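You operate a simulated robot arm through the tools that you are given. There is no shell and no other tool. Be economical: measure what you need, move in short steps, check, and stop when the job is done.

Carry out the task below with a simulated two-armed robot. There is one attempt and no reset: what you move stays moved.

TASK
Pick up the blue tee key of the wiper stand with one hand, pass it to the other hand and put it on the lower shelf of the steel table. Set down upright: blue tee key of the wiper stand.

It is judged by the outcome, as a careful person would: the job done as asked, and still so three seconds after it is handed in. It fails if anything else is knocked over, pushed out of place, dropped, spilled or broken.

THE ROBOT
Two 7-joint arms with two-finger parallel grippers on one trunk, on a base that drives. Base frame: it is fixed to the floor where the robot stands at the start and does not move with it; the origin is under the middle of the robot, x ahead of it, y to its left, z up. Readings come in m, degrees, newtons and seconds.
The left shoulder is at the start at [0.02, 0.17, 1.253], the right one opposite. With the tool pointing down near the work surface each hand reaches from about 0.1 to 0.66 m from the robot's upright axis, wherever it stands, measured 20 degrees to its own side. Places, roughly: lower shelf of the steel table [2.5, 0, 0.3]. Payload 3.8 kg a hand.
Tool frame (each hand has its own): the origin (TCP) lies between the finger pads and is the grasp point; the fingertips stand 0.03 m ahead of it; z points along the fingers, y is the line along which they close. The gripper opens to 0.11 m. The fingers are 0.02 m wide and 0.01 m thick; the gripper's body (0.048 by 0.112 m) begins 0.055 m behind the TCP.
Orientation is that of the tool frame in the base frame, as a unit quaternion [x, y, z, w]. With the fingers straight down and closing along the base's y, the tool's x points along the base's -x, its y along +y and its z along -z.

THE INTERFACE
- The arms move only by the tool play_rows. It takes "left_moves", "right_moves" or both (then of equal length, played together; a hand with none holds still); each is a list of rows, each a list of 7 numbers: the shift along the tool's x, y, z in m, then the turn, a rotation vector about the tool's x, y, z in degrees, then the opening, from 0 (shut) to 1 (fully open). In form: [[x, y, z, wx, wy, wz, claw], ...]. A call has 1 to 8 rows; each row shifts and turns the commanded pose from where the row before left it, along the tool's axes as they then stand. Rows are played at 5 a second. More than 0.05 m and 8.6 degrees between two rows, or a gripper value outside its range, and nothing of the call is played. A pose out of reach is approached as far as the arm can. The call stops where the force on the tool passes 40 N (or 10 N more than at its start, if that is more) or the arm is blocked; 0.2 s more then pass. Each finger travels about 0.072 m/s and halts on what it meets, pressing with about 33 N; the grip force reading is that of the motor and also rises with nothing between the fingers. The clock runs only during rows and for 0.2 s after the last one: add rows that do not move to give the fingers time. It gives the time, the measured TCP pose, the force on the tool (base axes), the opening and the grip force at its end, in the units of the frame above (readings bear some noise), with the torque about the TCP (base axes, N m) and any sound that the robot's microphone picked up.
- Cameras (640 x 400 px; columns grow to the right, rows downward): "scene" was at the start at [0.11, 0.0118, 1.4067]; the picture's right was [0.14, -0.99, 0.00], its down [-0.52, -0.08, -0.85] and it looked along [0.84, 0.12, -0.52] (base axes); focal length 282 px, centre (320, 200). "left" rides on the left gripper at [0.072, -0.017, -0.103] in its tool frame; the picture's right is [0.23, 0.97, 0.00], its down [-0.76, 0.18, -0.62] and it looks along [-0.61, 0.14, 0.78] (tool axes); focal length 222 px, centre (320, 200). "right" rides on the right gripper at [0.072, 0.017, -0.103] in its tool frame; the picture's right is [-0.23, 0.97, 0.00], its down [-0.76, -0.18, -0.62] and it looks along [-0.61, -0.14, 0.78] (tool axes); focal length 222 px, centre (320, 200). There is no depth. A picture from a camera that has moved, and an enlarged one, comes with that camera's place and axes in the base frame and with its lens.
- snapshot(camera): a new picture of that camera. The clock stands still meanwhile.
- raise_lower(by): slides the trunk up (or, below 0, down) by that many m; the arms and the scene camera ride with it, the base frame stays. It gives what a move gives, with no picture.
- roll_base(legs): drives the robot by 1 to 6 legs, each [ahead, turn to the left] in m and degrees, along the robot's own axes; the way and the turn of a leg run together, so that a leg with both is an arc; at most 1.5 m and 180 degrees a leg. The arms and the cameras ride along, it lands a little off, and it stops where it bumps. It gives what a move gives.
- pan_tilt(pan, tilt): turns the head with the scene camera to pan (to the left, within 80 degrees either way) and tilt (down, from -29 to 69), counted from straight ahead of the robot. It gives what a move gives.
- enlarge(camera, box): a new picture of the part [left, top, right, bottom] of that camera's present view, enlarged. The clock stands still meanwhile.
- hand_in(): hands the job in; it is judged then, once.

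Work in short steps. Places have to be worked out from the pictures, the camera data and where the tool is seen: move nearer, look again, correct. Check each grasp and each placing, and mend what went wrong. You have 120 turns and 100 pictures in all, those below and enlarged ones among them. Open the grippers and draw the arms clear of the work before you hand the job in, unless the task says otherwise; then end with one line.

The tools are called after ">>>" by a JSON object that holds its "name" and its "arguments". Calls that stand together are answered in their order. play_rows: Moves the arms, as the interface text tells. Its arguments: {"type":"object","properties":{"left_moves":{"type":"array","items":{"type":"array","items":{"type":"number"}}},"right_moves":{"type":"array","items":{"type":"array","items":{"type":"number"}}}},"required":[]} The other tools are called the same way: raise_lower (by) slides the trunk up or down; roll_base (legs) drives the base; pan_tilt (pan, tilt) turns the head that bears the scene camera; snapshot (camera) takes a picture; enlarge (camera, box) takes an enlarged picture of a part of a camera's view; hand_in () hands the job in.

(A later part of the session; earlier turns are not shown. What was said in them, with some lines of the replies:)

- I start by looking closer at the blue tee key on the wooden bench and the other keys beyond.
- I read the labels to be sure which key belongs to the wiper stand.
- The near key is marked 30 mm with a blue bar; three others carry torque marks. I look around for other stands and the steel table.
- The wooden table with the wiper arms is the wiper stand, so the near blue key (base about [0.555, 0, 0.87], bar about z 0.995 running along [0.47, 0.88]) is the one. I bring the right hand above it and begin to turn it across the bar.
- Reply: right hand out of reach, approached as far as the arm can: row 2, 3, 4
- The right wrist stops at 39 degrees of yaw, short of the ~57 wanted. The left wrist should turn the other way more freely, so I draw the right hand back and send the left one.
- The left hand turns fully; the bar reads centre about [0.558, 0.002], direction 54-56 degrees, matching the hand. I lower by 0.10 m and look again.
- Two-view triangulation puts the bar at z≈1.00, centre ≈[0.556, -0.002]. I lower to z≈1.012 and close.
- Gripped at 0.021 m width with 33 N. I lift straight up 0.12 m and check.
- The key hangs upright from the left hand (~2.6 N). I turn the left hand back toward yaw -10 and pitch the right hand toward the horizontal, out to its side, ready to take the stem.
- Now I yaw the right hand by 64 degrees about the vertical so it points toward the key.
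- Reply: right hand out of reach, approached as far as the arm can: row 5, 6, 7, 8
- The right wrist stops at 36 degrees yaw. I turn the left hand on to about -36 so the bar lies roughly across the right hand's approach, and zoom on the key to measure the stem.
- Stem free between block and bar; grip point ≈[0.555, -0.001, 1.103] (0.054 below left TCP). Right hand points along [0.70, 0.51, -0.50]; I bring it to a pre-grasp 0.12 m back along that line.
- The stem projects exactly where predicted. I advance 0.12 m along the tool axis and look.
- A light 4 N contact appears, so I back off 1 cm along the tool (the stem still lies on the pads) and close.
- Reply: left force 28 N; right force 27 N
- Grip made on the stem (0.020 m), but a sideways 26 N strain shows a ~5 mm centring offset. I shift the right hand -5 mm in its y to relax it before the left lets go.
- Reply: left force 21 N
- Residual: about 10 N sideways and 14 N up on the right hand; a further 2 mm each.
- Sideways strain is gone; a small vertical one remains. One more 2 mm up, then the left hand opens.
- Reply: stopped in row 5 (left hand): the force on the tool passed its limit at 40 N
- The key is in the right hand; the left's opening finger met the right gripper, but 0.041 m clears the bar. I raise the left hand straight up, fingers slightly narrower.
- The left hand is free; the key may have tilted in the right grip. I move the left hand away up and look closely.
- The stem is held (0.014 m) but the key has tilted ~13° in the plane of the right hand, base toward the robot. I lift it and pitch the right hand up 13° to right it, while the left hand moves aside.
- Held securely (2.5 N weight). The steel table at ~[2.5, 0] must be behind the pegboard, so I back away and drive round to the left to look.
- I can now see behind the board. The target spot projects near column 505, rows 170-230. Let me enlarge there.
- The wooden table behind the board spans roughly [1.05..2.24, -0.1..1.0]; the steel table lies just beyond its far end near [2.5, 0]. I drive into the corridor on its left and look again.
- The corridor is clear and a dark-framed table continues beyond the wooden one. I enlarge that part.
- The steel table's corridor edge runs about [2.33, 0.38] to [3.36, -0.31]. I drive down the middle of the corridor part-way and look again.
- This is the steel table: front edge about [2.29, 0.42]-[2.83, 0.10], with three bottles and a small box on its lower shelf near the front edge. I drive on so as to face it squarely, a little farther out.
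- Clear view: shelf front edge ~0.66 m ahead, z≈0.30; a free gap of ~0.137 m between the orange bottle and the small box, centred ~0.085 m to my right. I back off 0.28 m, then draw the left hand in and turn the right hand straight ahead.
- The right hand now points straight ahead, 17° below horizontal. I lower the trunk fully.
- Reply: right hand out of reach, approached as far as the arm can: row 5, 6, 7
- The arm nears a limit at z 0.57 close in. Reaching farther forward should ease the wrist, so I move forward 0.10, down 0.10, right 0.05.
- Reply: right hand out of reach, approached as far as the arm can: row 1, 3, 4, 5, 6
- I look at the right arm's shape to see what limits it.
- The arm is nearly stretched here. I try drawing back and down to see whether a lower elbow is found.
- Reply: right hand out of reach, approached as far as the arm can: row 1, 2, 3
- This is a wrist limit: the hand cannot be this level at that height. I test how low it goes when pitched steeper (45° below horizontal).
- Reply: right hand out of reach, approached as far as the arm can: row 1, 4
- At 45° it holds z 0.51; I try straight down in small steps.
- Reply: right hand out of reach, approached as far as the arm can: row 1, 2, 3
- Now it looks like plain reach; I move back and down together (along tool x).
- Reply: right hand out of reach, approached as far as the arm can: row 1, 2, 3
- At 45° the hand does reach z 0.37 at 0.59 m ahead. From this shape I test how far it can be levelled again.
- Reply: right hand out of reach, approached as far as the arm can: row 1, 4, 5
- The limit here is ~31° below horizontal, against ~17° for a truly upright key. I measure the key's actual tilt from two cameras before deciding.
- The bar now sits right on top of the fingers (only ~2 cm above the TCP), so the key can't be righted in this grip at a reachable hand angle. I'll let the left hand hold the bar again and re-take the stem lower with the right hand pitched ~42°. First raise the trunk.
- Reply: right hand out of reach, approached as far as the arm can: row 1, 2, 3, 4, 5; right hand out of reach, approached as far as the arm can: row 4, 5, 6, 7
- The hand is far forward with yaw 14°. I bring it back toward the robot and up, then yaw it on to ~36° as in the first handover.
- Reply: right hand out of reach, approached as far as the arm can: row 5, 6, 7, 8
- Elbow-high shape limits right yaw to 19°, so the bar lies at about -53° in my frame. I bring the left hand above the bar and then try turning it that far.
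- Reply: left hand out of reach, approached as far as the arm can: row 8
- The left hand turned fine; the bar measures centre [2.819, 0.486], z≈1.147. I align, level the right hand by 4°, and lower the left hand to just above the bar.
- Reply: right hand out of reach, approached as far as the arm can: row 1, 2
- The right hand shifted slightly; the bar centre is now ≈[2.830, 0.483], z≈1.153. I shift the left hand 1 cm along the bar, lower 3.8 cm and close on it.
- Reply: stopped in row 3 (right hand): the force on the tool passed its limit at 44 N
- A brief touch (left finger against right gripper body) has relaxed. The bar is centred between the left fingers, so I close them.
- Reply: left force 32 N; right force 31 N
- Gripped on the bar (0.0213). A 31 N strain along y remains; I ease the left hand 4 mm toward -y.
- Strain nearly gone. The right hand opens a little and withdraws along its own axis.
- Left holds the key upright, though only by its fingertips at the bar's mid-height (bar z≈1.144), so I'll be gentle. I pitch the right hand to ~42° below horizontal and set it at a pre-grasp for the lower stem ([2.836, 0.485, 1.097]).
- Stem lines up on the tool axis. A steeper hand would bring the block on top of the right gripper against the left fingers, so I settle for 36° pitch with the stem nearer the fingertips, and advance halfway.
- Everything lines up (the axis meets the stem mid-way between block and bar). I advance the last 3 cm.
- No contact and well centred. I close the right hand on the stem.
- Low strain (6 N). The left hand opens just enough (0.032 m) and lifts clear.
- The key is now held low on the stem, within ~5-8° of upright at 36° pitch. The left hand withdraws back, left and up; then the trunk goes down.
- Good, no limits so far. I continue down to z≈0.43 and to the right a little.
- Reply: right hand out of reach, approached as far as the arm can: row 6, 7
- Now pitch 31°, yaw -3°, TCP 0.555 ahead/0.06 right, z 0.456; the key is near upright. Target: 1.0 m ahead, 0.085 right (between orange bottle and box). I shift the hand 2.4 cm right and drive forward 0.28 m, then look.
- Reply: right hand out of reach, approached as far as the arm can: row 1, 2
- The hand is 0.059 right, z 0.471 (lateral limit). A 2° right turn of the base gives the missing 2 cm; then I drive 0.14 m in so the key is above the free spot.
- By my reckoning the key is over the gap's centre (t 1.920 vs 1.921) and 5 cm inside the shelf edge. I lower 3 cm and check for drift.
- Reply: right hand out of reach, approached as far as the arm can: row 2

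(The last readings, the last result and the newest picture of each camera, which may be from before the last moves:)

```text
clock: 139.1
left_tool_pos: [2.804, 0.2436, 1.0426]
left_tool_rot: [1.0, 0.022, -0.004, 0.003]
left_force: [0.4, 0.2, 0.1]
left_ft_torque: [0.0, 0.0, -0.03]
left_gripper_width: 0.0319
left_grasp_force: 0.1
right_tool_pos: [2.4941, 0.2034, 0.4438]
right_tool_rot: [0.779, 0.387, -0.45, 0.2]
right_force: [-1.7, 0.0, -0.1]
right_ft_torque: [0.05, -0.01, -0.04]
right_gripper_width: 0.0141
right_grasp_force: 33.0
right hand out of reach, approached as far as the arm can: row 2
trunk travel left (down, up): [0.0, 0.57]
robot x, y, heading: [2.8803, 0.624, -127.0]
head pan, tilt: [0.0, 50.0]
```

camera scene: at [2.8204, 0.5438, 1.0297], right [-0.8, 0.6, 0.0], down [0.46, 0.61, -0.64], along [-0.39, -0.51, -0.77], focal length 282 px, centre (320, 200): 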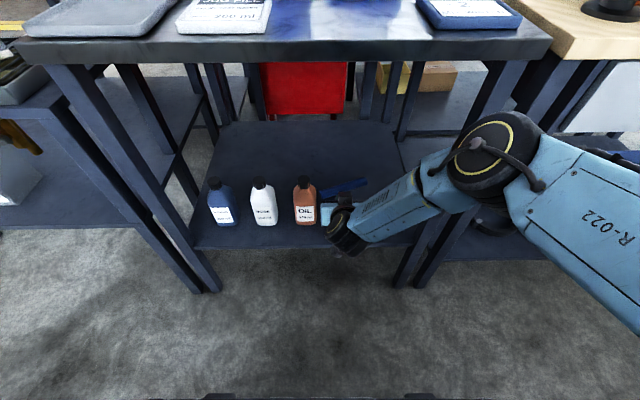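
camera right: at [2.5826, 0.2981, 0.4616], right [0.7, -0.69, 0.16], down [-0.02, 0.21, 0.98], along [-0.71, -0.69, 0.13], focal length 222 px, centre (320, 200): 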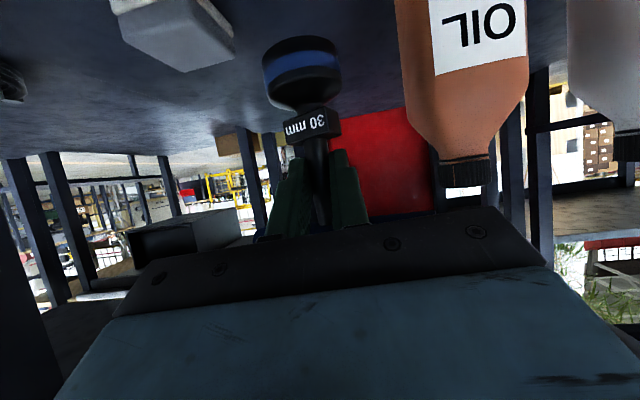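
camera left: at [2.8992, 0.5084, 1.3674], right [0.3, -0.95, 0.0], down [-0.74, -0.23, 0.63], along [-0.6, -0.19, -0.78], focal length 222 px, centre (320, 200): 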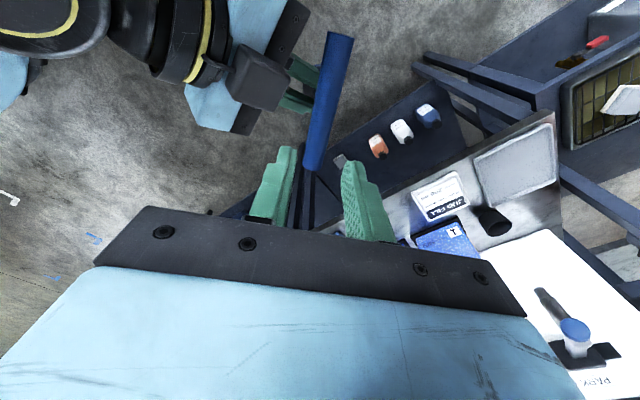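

Drift only ~5 mm left. I continue down 3 cm, nudging right, with 2° more pitch to stay off the limit.

>>> {"name": "play_rows", "arguments": {"right_moves": [[0.0129, -0.003, 0.0077, 0, 1, 0, 0], [0.0129, -0.003, 0.0077, 0, 1, 0, 0], [0, 0, 0, 0, 0, 0, 0]]}}

>>> {"name": "snapshot", "arguments": {"camera": "right"}}

>>> {"name": "enlarge", "arguments": {"camera": "scene", "box": [260, 140, 420, 280]}}

```text
clock: 139.9
left_tool_pos: [2.8043, 0.2441, 1.0433]
left_tool_rot: [1.0, 0.022, -0.004, 0.003]
left_force: [-0.1, 0.1, 0.3]
left_ft_torque: [-0.01, -0.03, -0.02]
left_gripper_width: 0.0319
left_grasp_force: 0.1
right_tool_pos: [2.4885, 0.2046, 0.416]
right_tool_rot: [0.786, 0.391, -0.437, 0.194]
right_force: [-0.1, -0.5, -0.3]
right_ft_torque: [0.03, -0.02, 0.02]
right_gripper_width: 0.0138
right_grasp_force: 32.9
right hand out of reach, approached as far as the arm can: row 2
trunk travel left (down, up): [0.0, 0.57]
robot x, y, heading: [2.8778, 0.6235, -126.9]
head pan, tilt: [0.0, 50.0]
```

```text
15 pictures are left
camera right: at [2.5815, 0.2937, 0.4118], right [0.69, -0.7, 0.15], down [-0.04, 0.17, 0.98], along [-0.72, -0.69, 0.09], focal length 222 px, centre (320, 200)
```

right: 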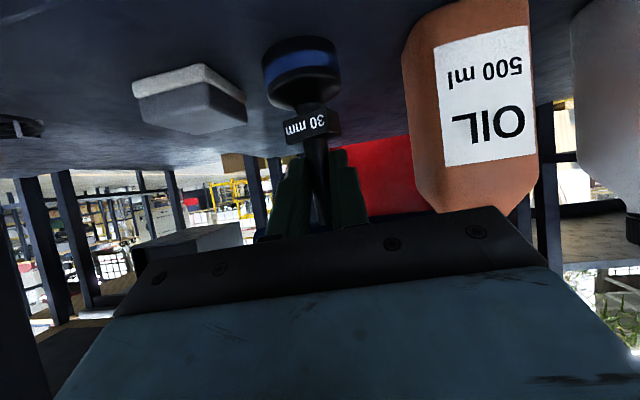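

```text
2.86 times, centred on (340, 210) of scene
camera zoom: at [2.8205, 0.544, 1.0297], right [-0.8, 0.6, 0.0], down [0.46, 0.61, -0.64], along [-0.39, -0.51, -0.77], focal length 807 px, centre (263, 171)
```

zoom: 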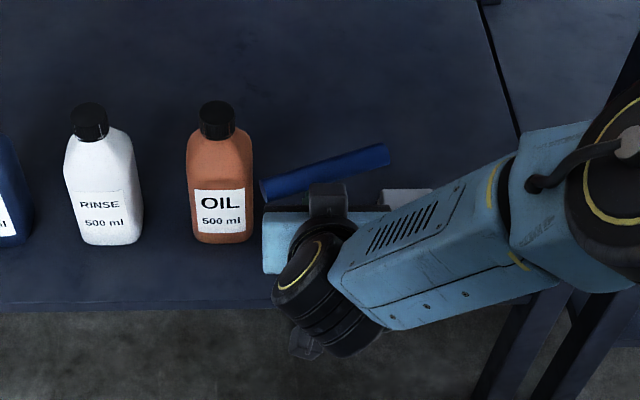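

Clearances are good on both sides. I lower in small steps to find the shelf.

>>> {"name": "play_rows", "arguments": {"right_moves": [[0.0067, 0, 0.0043, 0, 0, 0, 0], [0.0067, 0, 0.0043, 0, 0, 0, 0], [0, 0, 0, 0, 0, 0, 0]]}}

```text
clock: 140.7
left_tool_pos: [2.8041, 0.2447, 1.0441]
left_tool_rot: [1.0, 0.022, -0.004, 0.003]
left_force: [-0.5, -0.4, 0.5]
left_ft_torque: [-0.01, 0.0, 0.02]
left_gripper_width: 0.0317
left_grasp_force: 0.1
right_tool_pos: [2.4903, 0.199, 0.4015]
right_tool_rot: [0.786, 0.39, -0.438, 0.194]
right_force: [0.4, -0.8, 0.5]
right_ft_torque: [0.06, -0.08, -0.02]
right_gripper_width: 0.0139
right_grasp_force: 32.9
right hand out of reach, approached as far as the arm can: row 1, 2
trunk travel left (down, up): [0.0, 0.57]
robot x, y, heading: [2.8783, 0.6207, -126.9]
head pan, tilt: [0.0, 50.0]
```

>>> {"name": "play_rows", "arguments": {"right_moves": [[0.006, -0.002, 0.003, 0, 1, 0, 0], [0.006, -0.002, 0.003, 0, 0.5, 0, 0], [0, 0, 0, 0, 0, 0, 0]]}}

>>> {"name": "enlarge", "arguments": {"camera": "right", "box": [200, 0, 460, 200]}}

```text
clock: 141.5
left_tool_pos: [2.8055, 0.2457, 1.0448]
left_tool_rot: [1.0, 0.022, -0.005, 0.003]
left_force: [0.5, 0.3, 0.0]
left_ft_torque: [0.02, -0.01, -0.01]
left_gripper_width: 0.0319
left_grasp_force: 0.0
right_tool_pos: [2.4868, 0.2008, 0.393]
right_tool_rot: [0.789, 0.393, -0.431, 0.194]
right_force: [-0.1, -8.0, 20.3]
right_ft_torque: [-1.05, -0.24, -0.01]
right_gripper_width: 0.0149
right_grasp_force: 32.9
trunk travel left (down, up): [0.0, 0.57]
robot x, y, heading: [2.8796, 0.623, -127.0]
head pan, tilt: [0.0, 50.0]
```

```text
2.00 times, centred on (330, 100) of right
camera zoom: at [2.5797, 0.2902, 0.3904], right [0.69, -0.7, 0.16], down [-0.05, 0.16, 0.98], along [-0.72, -0.69, 0.08], focal length 444 px, centre (300, 400)
```

zoom: 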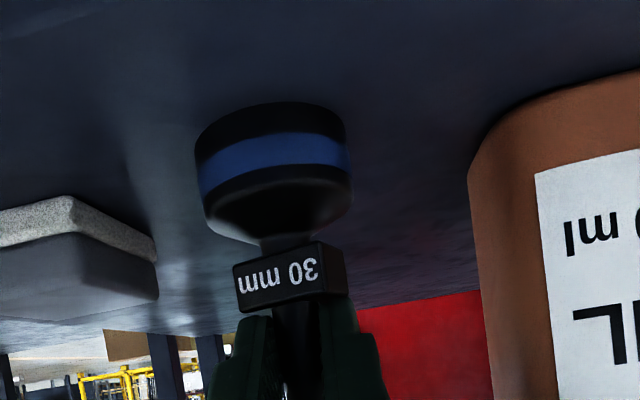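

Contact with the shelf at z 0.393 (20 N), as predicted. I ease up 2 mm and open the right fingers slowly.

>>> {"name": "play_rows", "arguments": {"right_moves": [[-0.0017, 0, -0.001, 0, 0, 0, 0], [0, 0, 0, 0, 0, 0, 0.16], [0, 0, 0, 0, 0, 0, 0.2], [0, 0, 0, 0, 0, 0, 0.26], [0, 0, 0, 0, 0, 0, 0.32], [0, 0, 0, 0, 0, 0, 0.32]]}}

>>> {"name": "snapshot", "arguments": {"camera": "right"}}

>>> {"name": "enlarge", "arguments": {"camera": "scene", "box": [260, 140, 420, 280]}}

```text
clock: 142.9
left_tool_pos: [2.805, 0.2445, 1.0444]
left_tool_rot: [1.0, 0.022, -0.003, 0.003]
left_force: [-0.1, -0.8, 0.5]
left_ft_torque: [0.02, -0.02, 0.02]
left_gripper_width: 0.0319
left_grasp_force: 0.1
right_tool_pos: [2.4903, 0.203, 0.3911]
right_tool_rot: [0.79, 0.393, -0.429, 0.192]
right_force: [0.0, 0.5, 0.3]
right_ft_torque: [-0.02, 0.02, 0.01]
right_gripper_width: 0.0354
right_grasp_force: 0.1
trunk travel left (down, up): [0.0, 0.57]
robot x, y, heading: [2.88, 0.6216, -127.2]
head pan, tilt: [0.0, 50.0]
```

```text
12 pictures are left
camera right: at [2.5806, 0.2922, 0.3898], right [0.69, -0.7, 0.15], down [-0.06, 0.16, 0.99], along [-0.72, -0.69, 0.07], focal length 222 px, centre (320, 200)
```

right: 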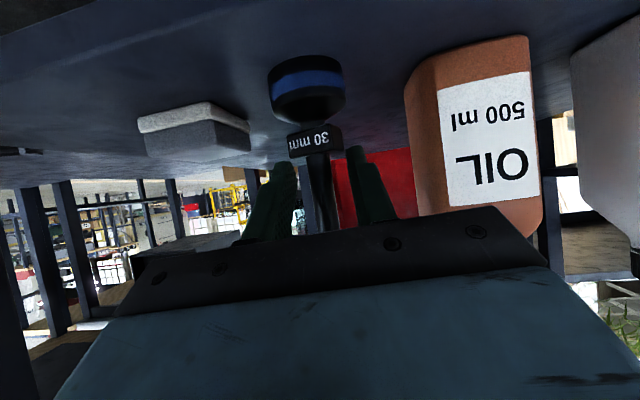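

```text
2.86 times, centred on (340, 210) of scene
camera zoom: at [2.8207, 0.5441, 1.0298], right [-0.8, 0.6, 0.0], down [0.46, 0.61, -0.64], along [-0.39, -0.51, -0.77], focal length 807 px, centre (263, 171)
```

zoom: 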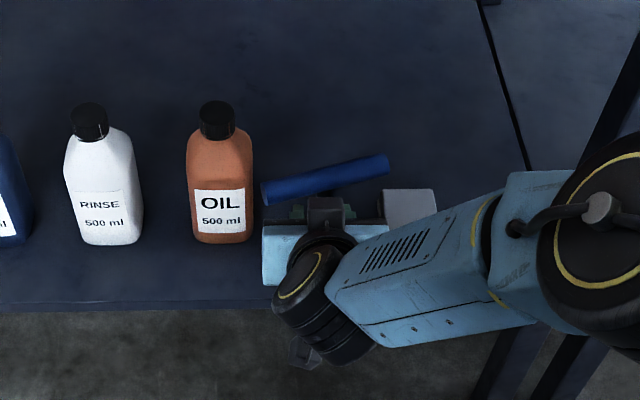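

The key stands free and upright. I open the fingers a bit wider and back the base straight out.

>>> {"name": "play_rows", "arguments": {"right_moves": [[0, 0, 0, 0, 0, 0, 0.42], [0, 0, 0, 0, 0, 0, 0.5], [0, 0, 0, 0, 0, 0, 0.5]]}}

>>> {"name": "roll_base", "arguments": {"legs": [[-0.3, 0]]}}

>>> {"name": "snapshot", "arguments": {"camera": "scene"}}

>>> {"name": "snapshot", "arguments": {"camera": "right"}}

```text
clock: 143.7
left_tool_pos: [2.8042, 0.2442, 1.0451]
left_tool_rot: [1.0, 0.022, -0.005, 0.003]
left_force: [1.2, -0.8, -0.5]
left_ft_torque: [0.03, 0.01, 0.0]
left_gripper_width: 0.032
left_grasp_force: 0.2
right_tool_pos: [2.4882, 0.2035, 0.3917]
right_tool_rot: [0.79, 0.394, -0.429, 0.191]
right_force: [-0.4, -0.2, 0.2]
right_ft_torque: [-0.01, 0.0, 0.03]
right_gripper_width: 0.0548
right_grasp_force: 0.0
trunk travel left (down, up): [0.0, 0.57]
robot x, y, heading: [2.8743, 0.6257, -127.0]
head pan, tilt: [0.0, 50.0]
```

```text
clock: 145.7
left_tool_pos: [2.9862, 0.4829, 1.0438]
left_tool_rot: [1.0, 0.024, -0.004, 0.003]
left_force: [-0.3, -0.3, 0.7]
left_ft_torque: [-0.01, 0.03, 0.01]
left_gripper_width: 0.0316
left_grasp_force: 0.2
right_tool_pos: [2.6703, 0.4399, 0.3915]
right_tool_rot: [0.79, 0.396, -0.427, 0.193]
right_force: [0.5, 0.6, 0.8]
right_ft_torque: [0.04, -0.04, -0.03]
right_gripper_width: 0.055
right_grasp_force: 0.0
trunk travel left (down, up): [0.0, 0.57]
robot x, y, heading: [3.0545, 0.8617, -126.7]
head pan, tilt: [0.0, 50.0]
```

```text
10 pictures are left
camera scene: at [3.0008, 0.7831, 1.0298], right [-0.8, 0.6, 0.0], down [0.46, 0.61, -0.64], along [-0.39, -0.51, -0.77], focal length 282 px, centre (320, 200)
```

scene: 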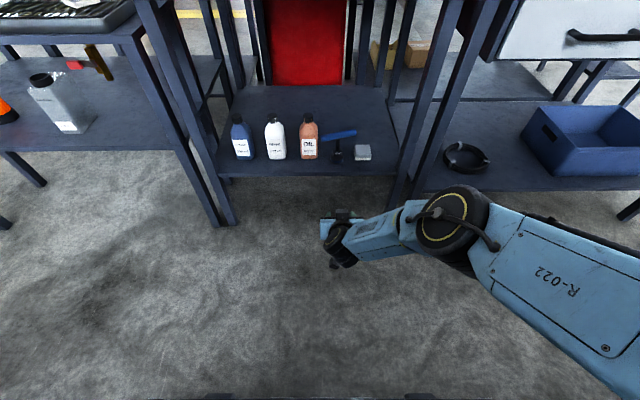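

```text
9 pictures are left
camera right: at [2.7617, 0.5301, 0.3899], right [0.7, -0.7, 0.15], down [-0.06, 0.16, 0.99], along [-0.72, -0.69, 0.07], focal length 222 px, centre (320, 200)
```

right: 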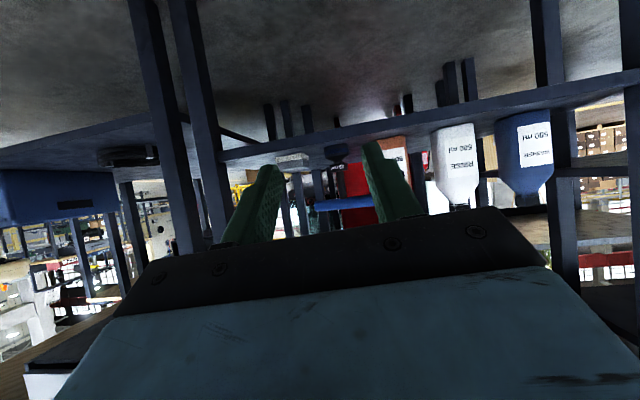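

The key stands upright on the lower shelf between the bottle and the box, nothing else moved. A last closer look before handing in, with the left gripper opened too.

>>> {"name": "play_rows", "arguments": {"left_moves": [[0, 0, 0, 0, 0, 0, 0.7], [0, 0, 0, 0, 0, 0, 1], [0, 0, 0, 0, 0, 0, 1], [0, 0, 0, 0, 0, 0, 1], [0, 0, 0, 0, 0, 0, 1]], "right_moves": [[0, 0, 0, 0, 0, 0, 0.7], [0, 0, 0, 0, 0, 0, 1], [0, 0, 0, 0, 0, 0, 1], [0, 0, 0, 0, 0, 0, 1], [0, 0, 0, 0, 0, 0, 1]]}}

>>> {"name": "enlarge", "arguments": {"camera": "scene", "box": [220, 80, 420, 200]}}

```text
clock: 146.9
left_tool_pos: [2.9854, 0.4829, 1.0425]
left_tool_rot: [1.0, 0.024, -0.005, 0.003]
left_force: [-0.2, -0.3, 0.9]
left_ft_torque: [0.0, 0.02, -0.01]
left_gripper_width: 0.1099
left_grasp_force: 0.1
right_tool_pos: [2.6695, 0.4408, 0.3907]
right_tool_rot: [0.79, 0.395, -0.428, 0.192]
right_force: [0.3, -0.1, 0.6]
right_ft_torque: [0.0, -0.04, 0.0]
right_gripper_width: 0.1097
right_grasp_force: 0.1
trunk travel left (down, up): [0.0, 0.57]
robot x, y, heading: [3.0599, 0.8627, -126.6]
head pan, tilt: [0.0, 50.0]
```

```text
3.20 times, centred on (320, 140) of scene
camera zoom: at [3.0008, 0.783, 1.0298], right [-0.8, 0.6, 0.0], down [0.46, 0.61, -0.64], along [-0.39, -0.51, -0.77], focal length 904 px, centre (320, 392)
```

zoom: 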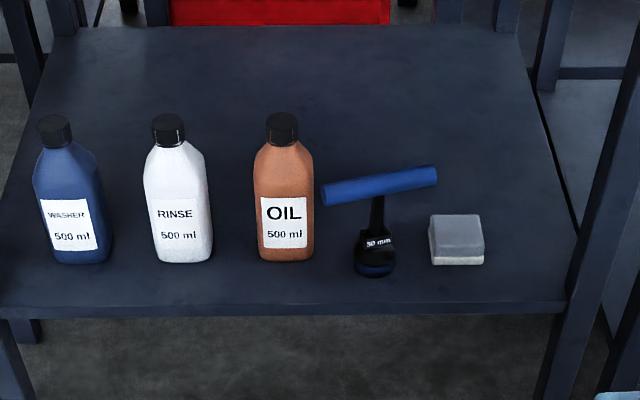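

The key stands upright and free on the lower shelf, both grippers are open and clear. I hand it in.

>>> {"name": "hand_in", "arguments": {}}

```text
The job is handed in.
```

The blue tee key was picked up with the left hand, passed to the right (handed back to the left once to adjust the grip, then to the right again), and set upright on the steel table's lower shelf; I saw nothing else moved.
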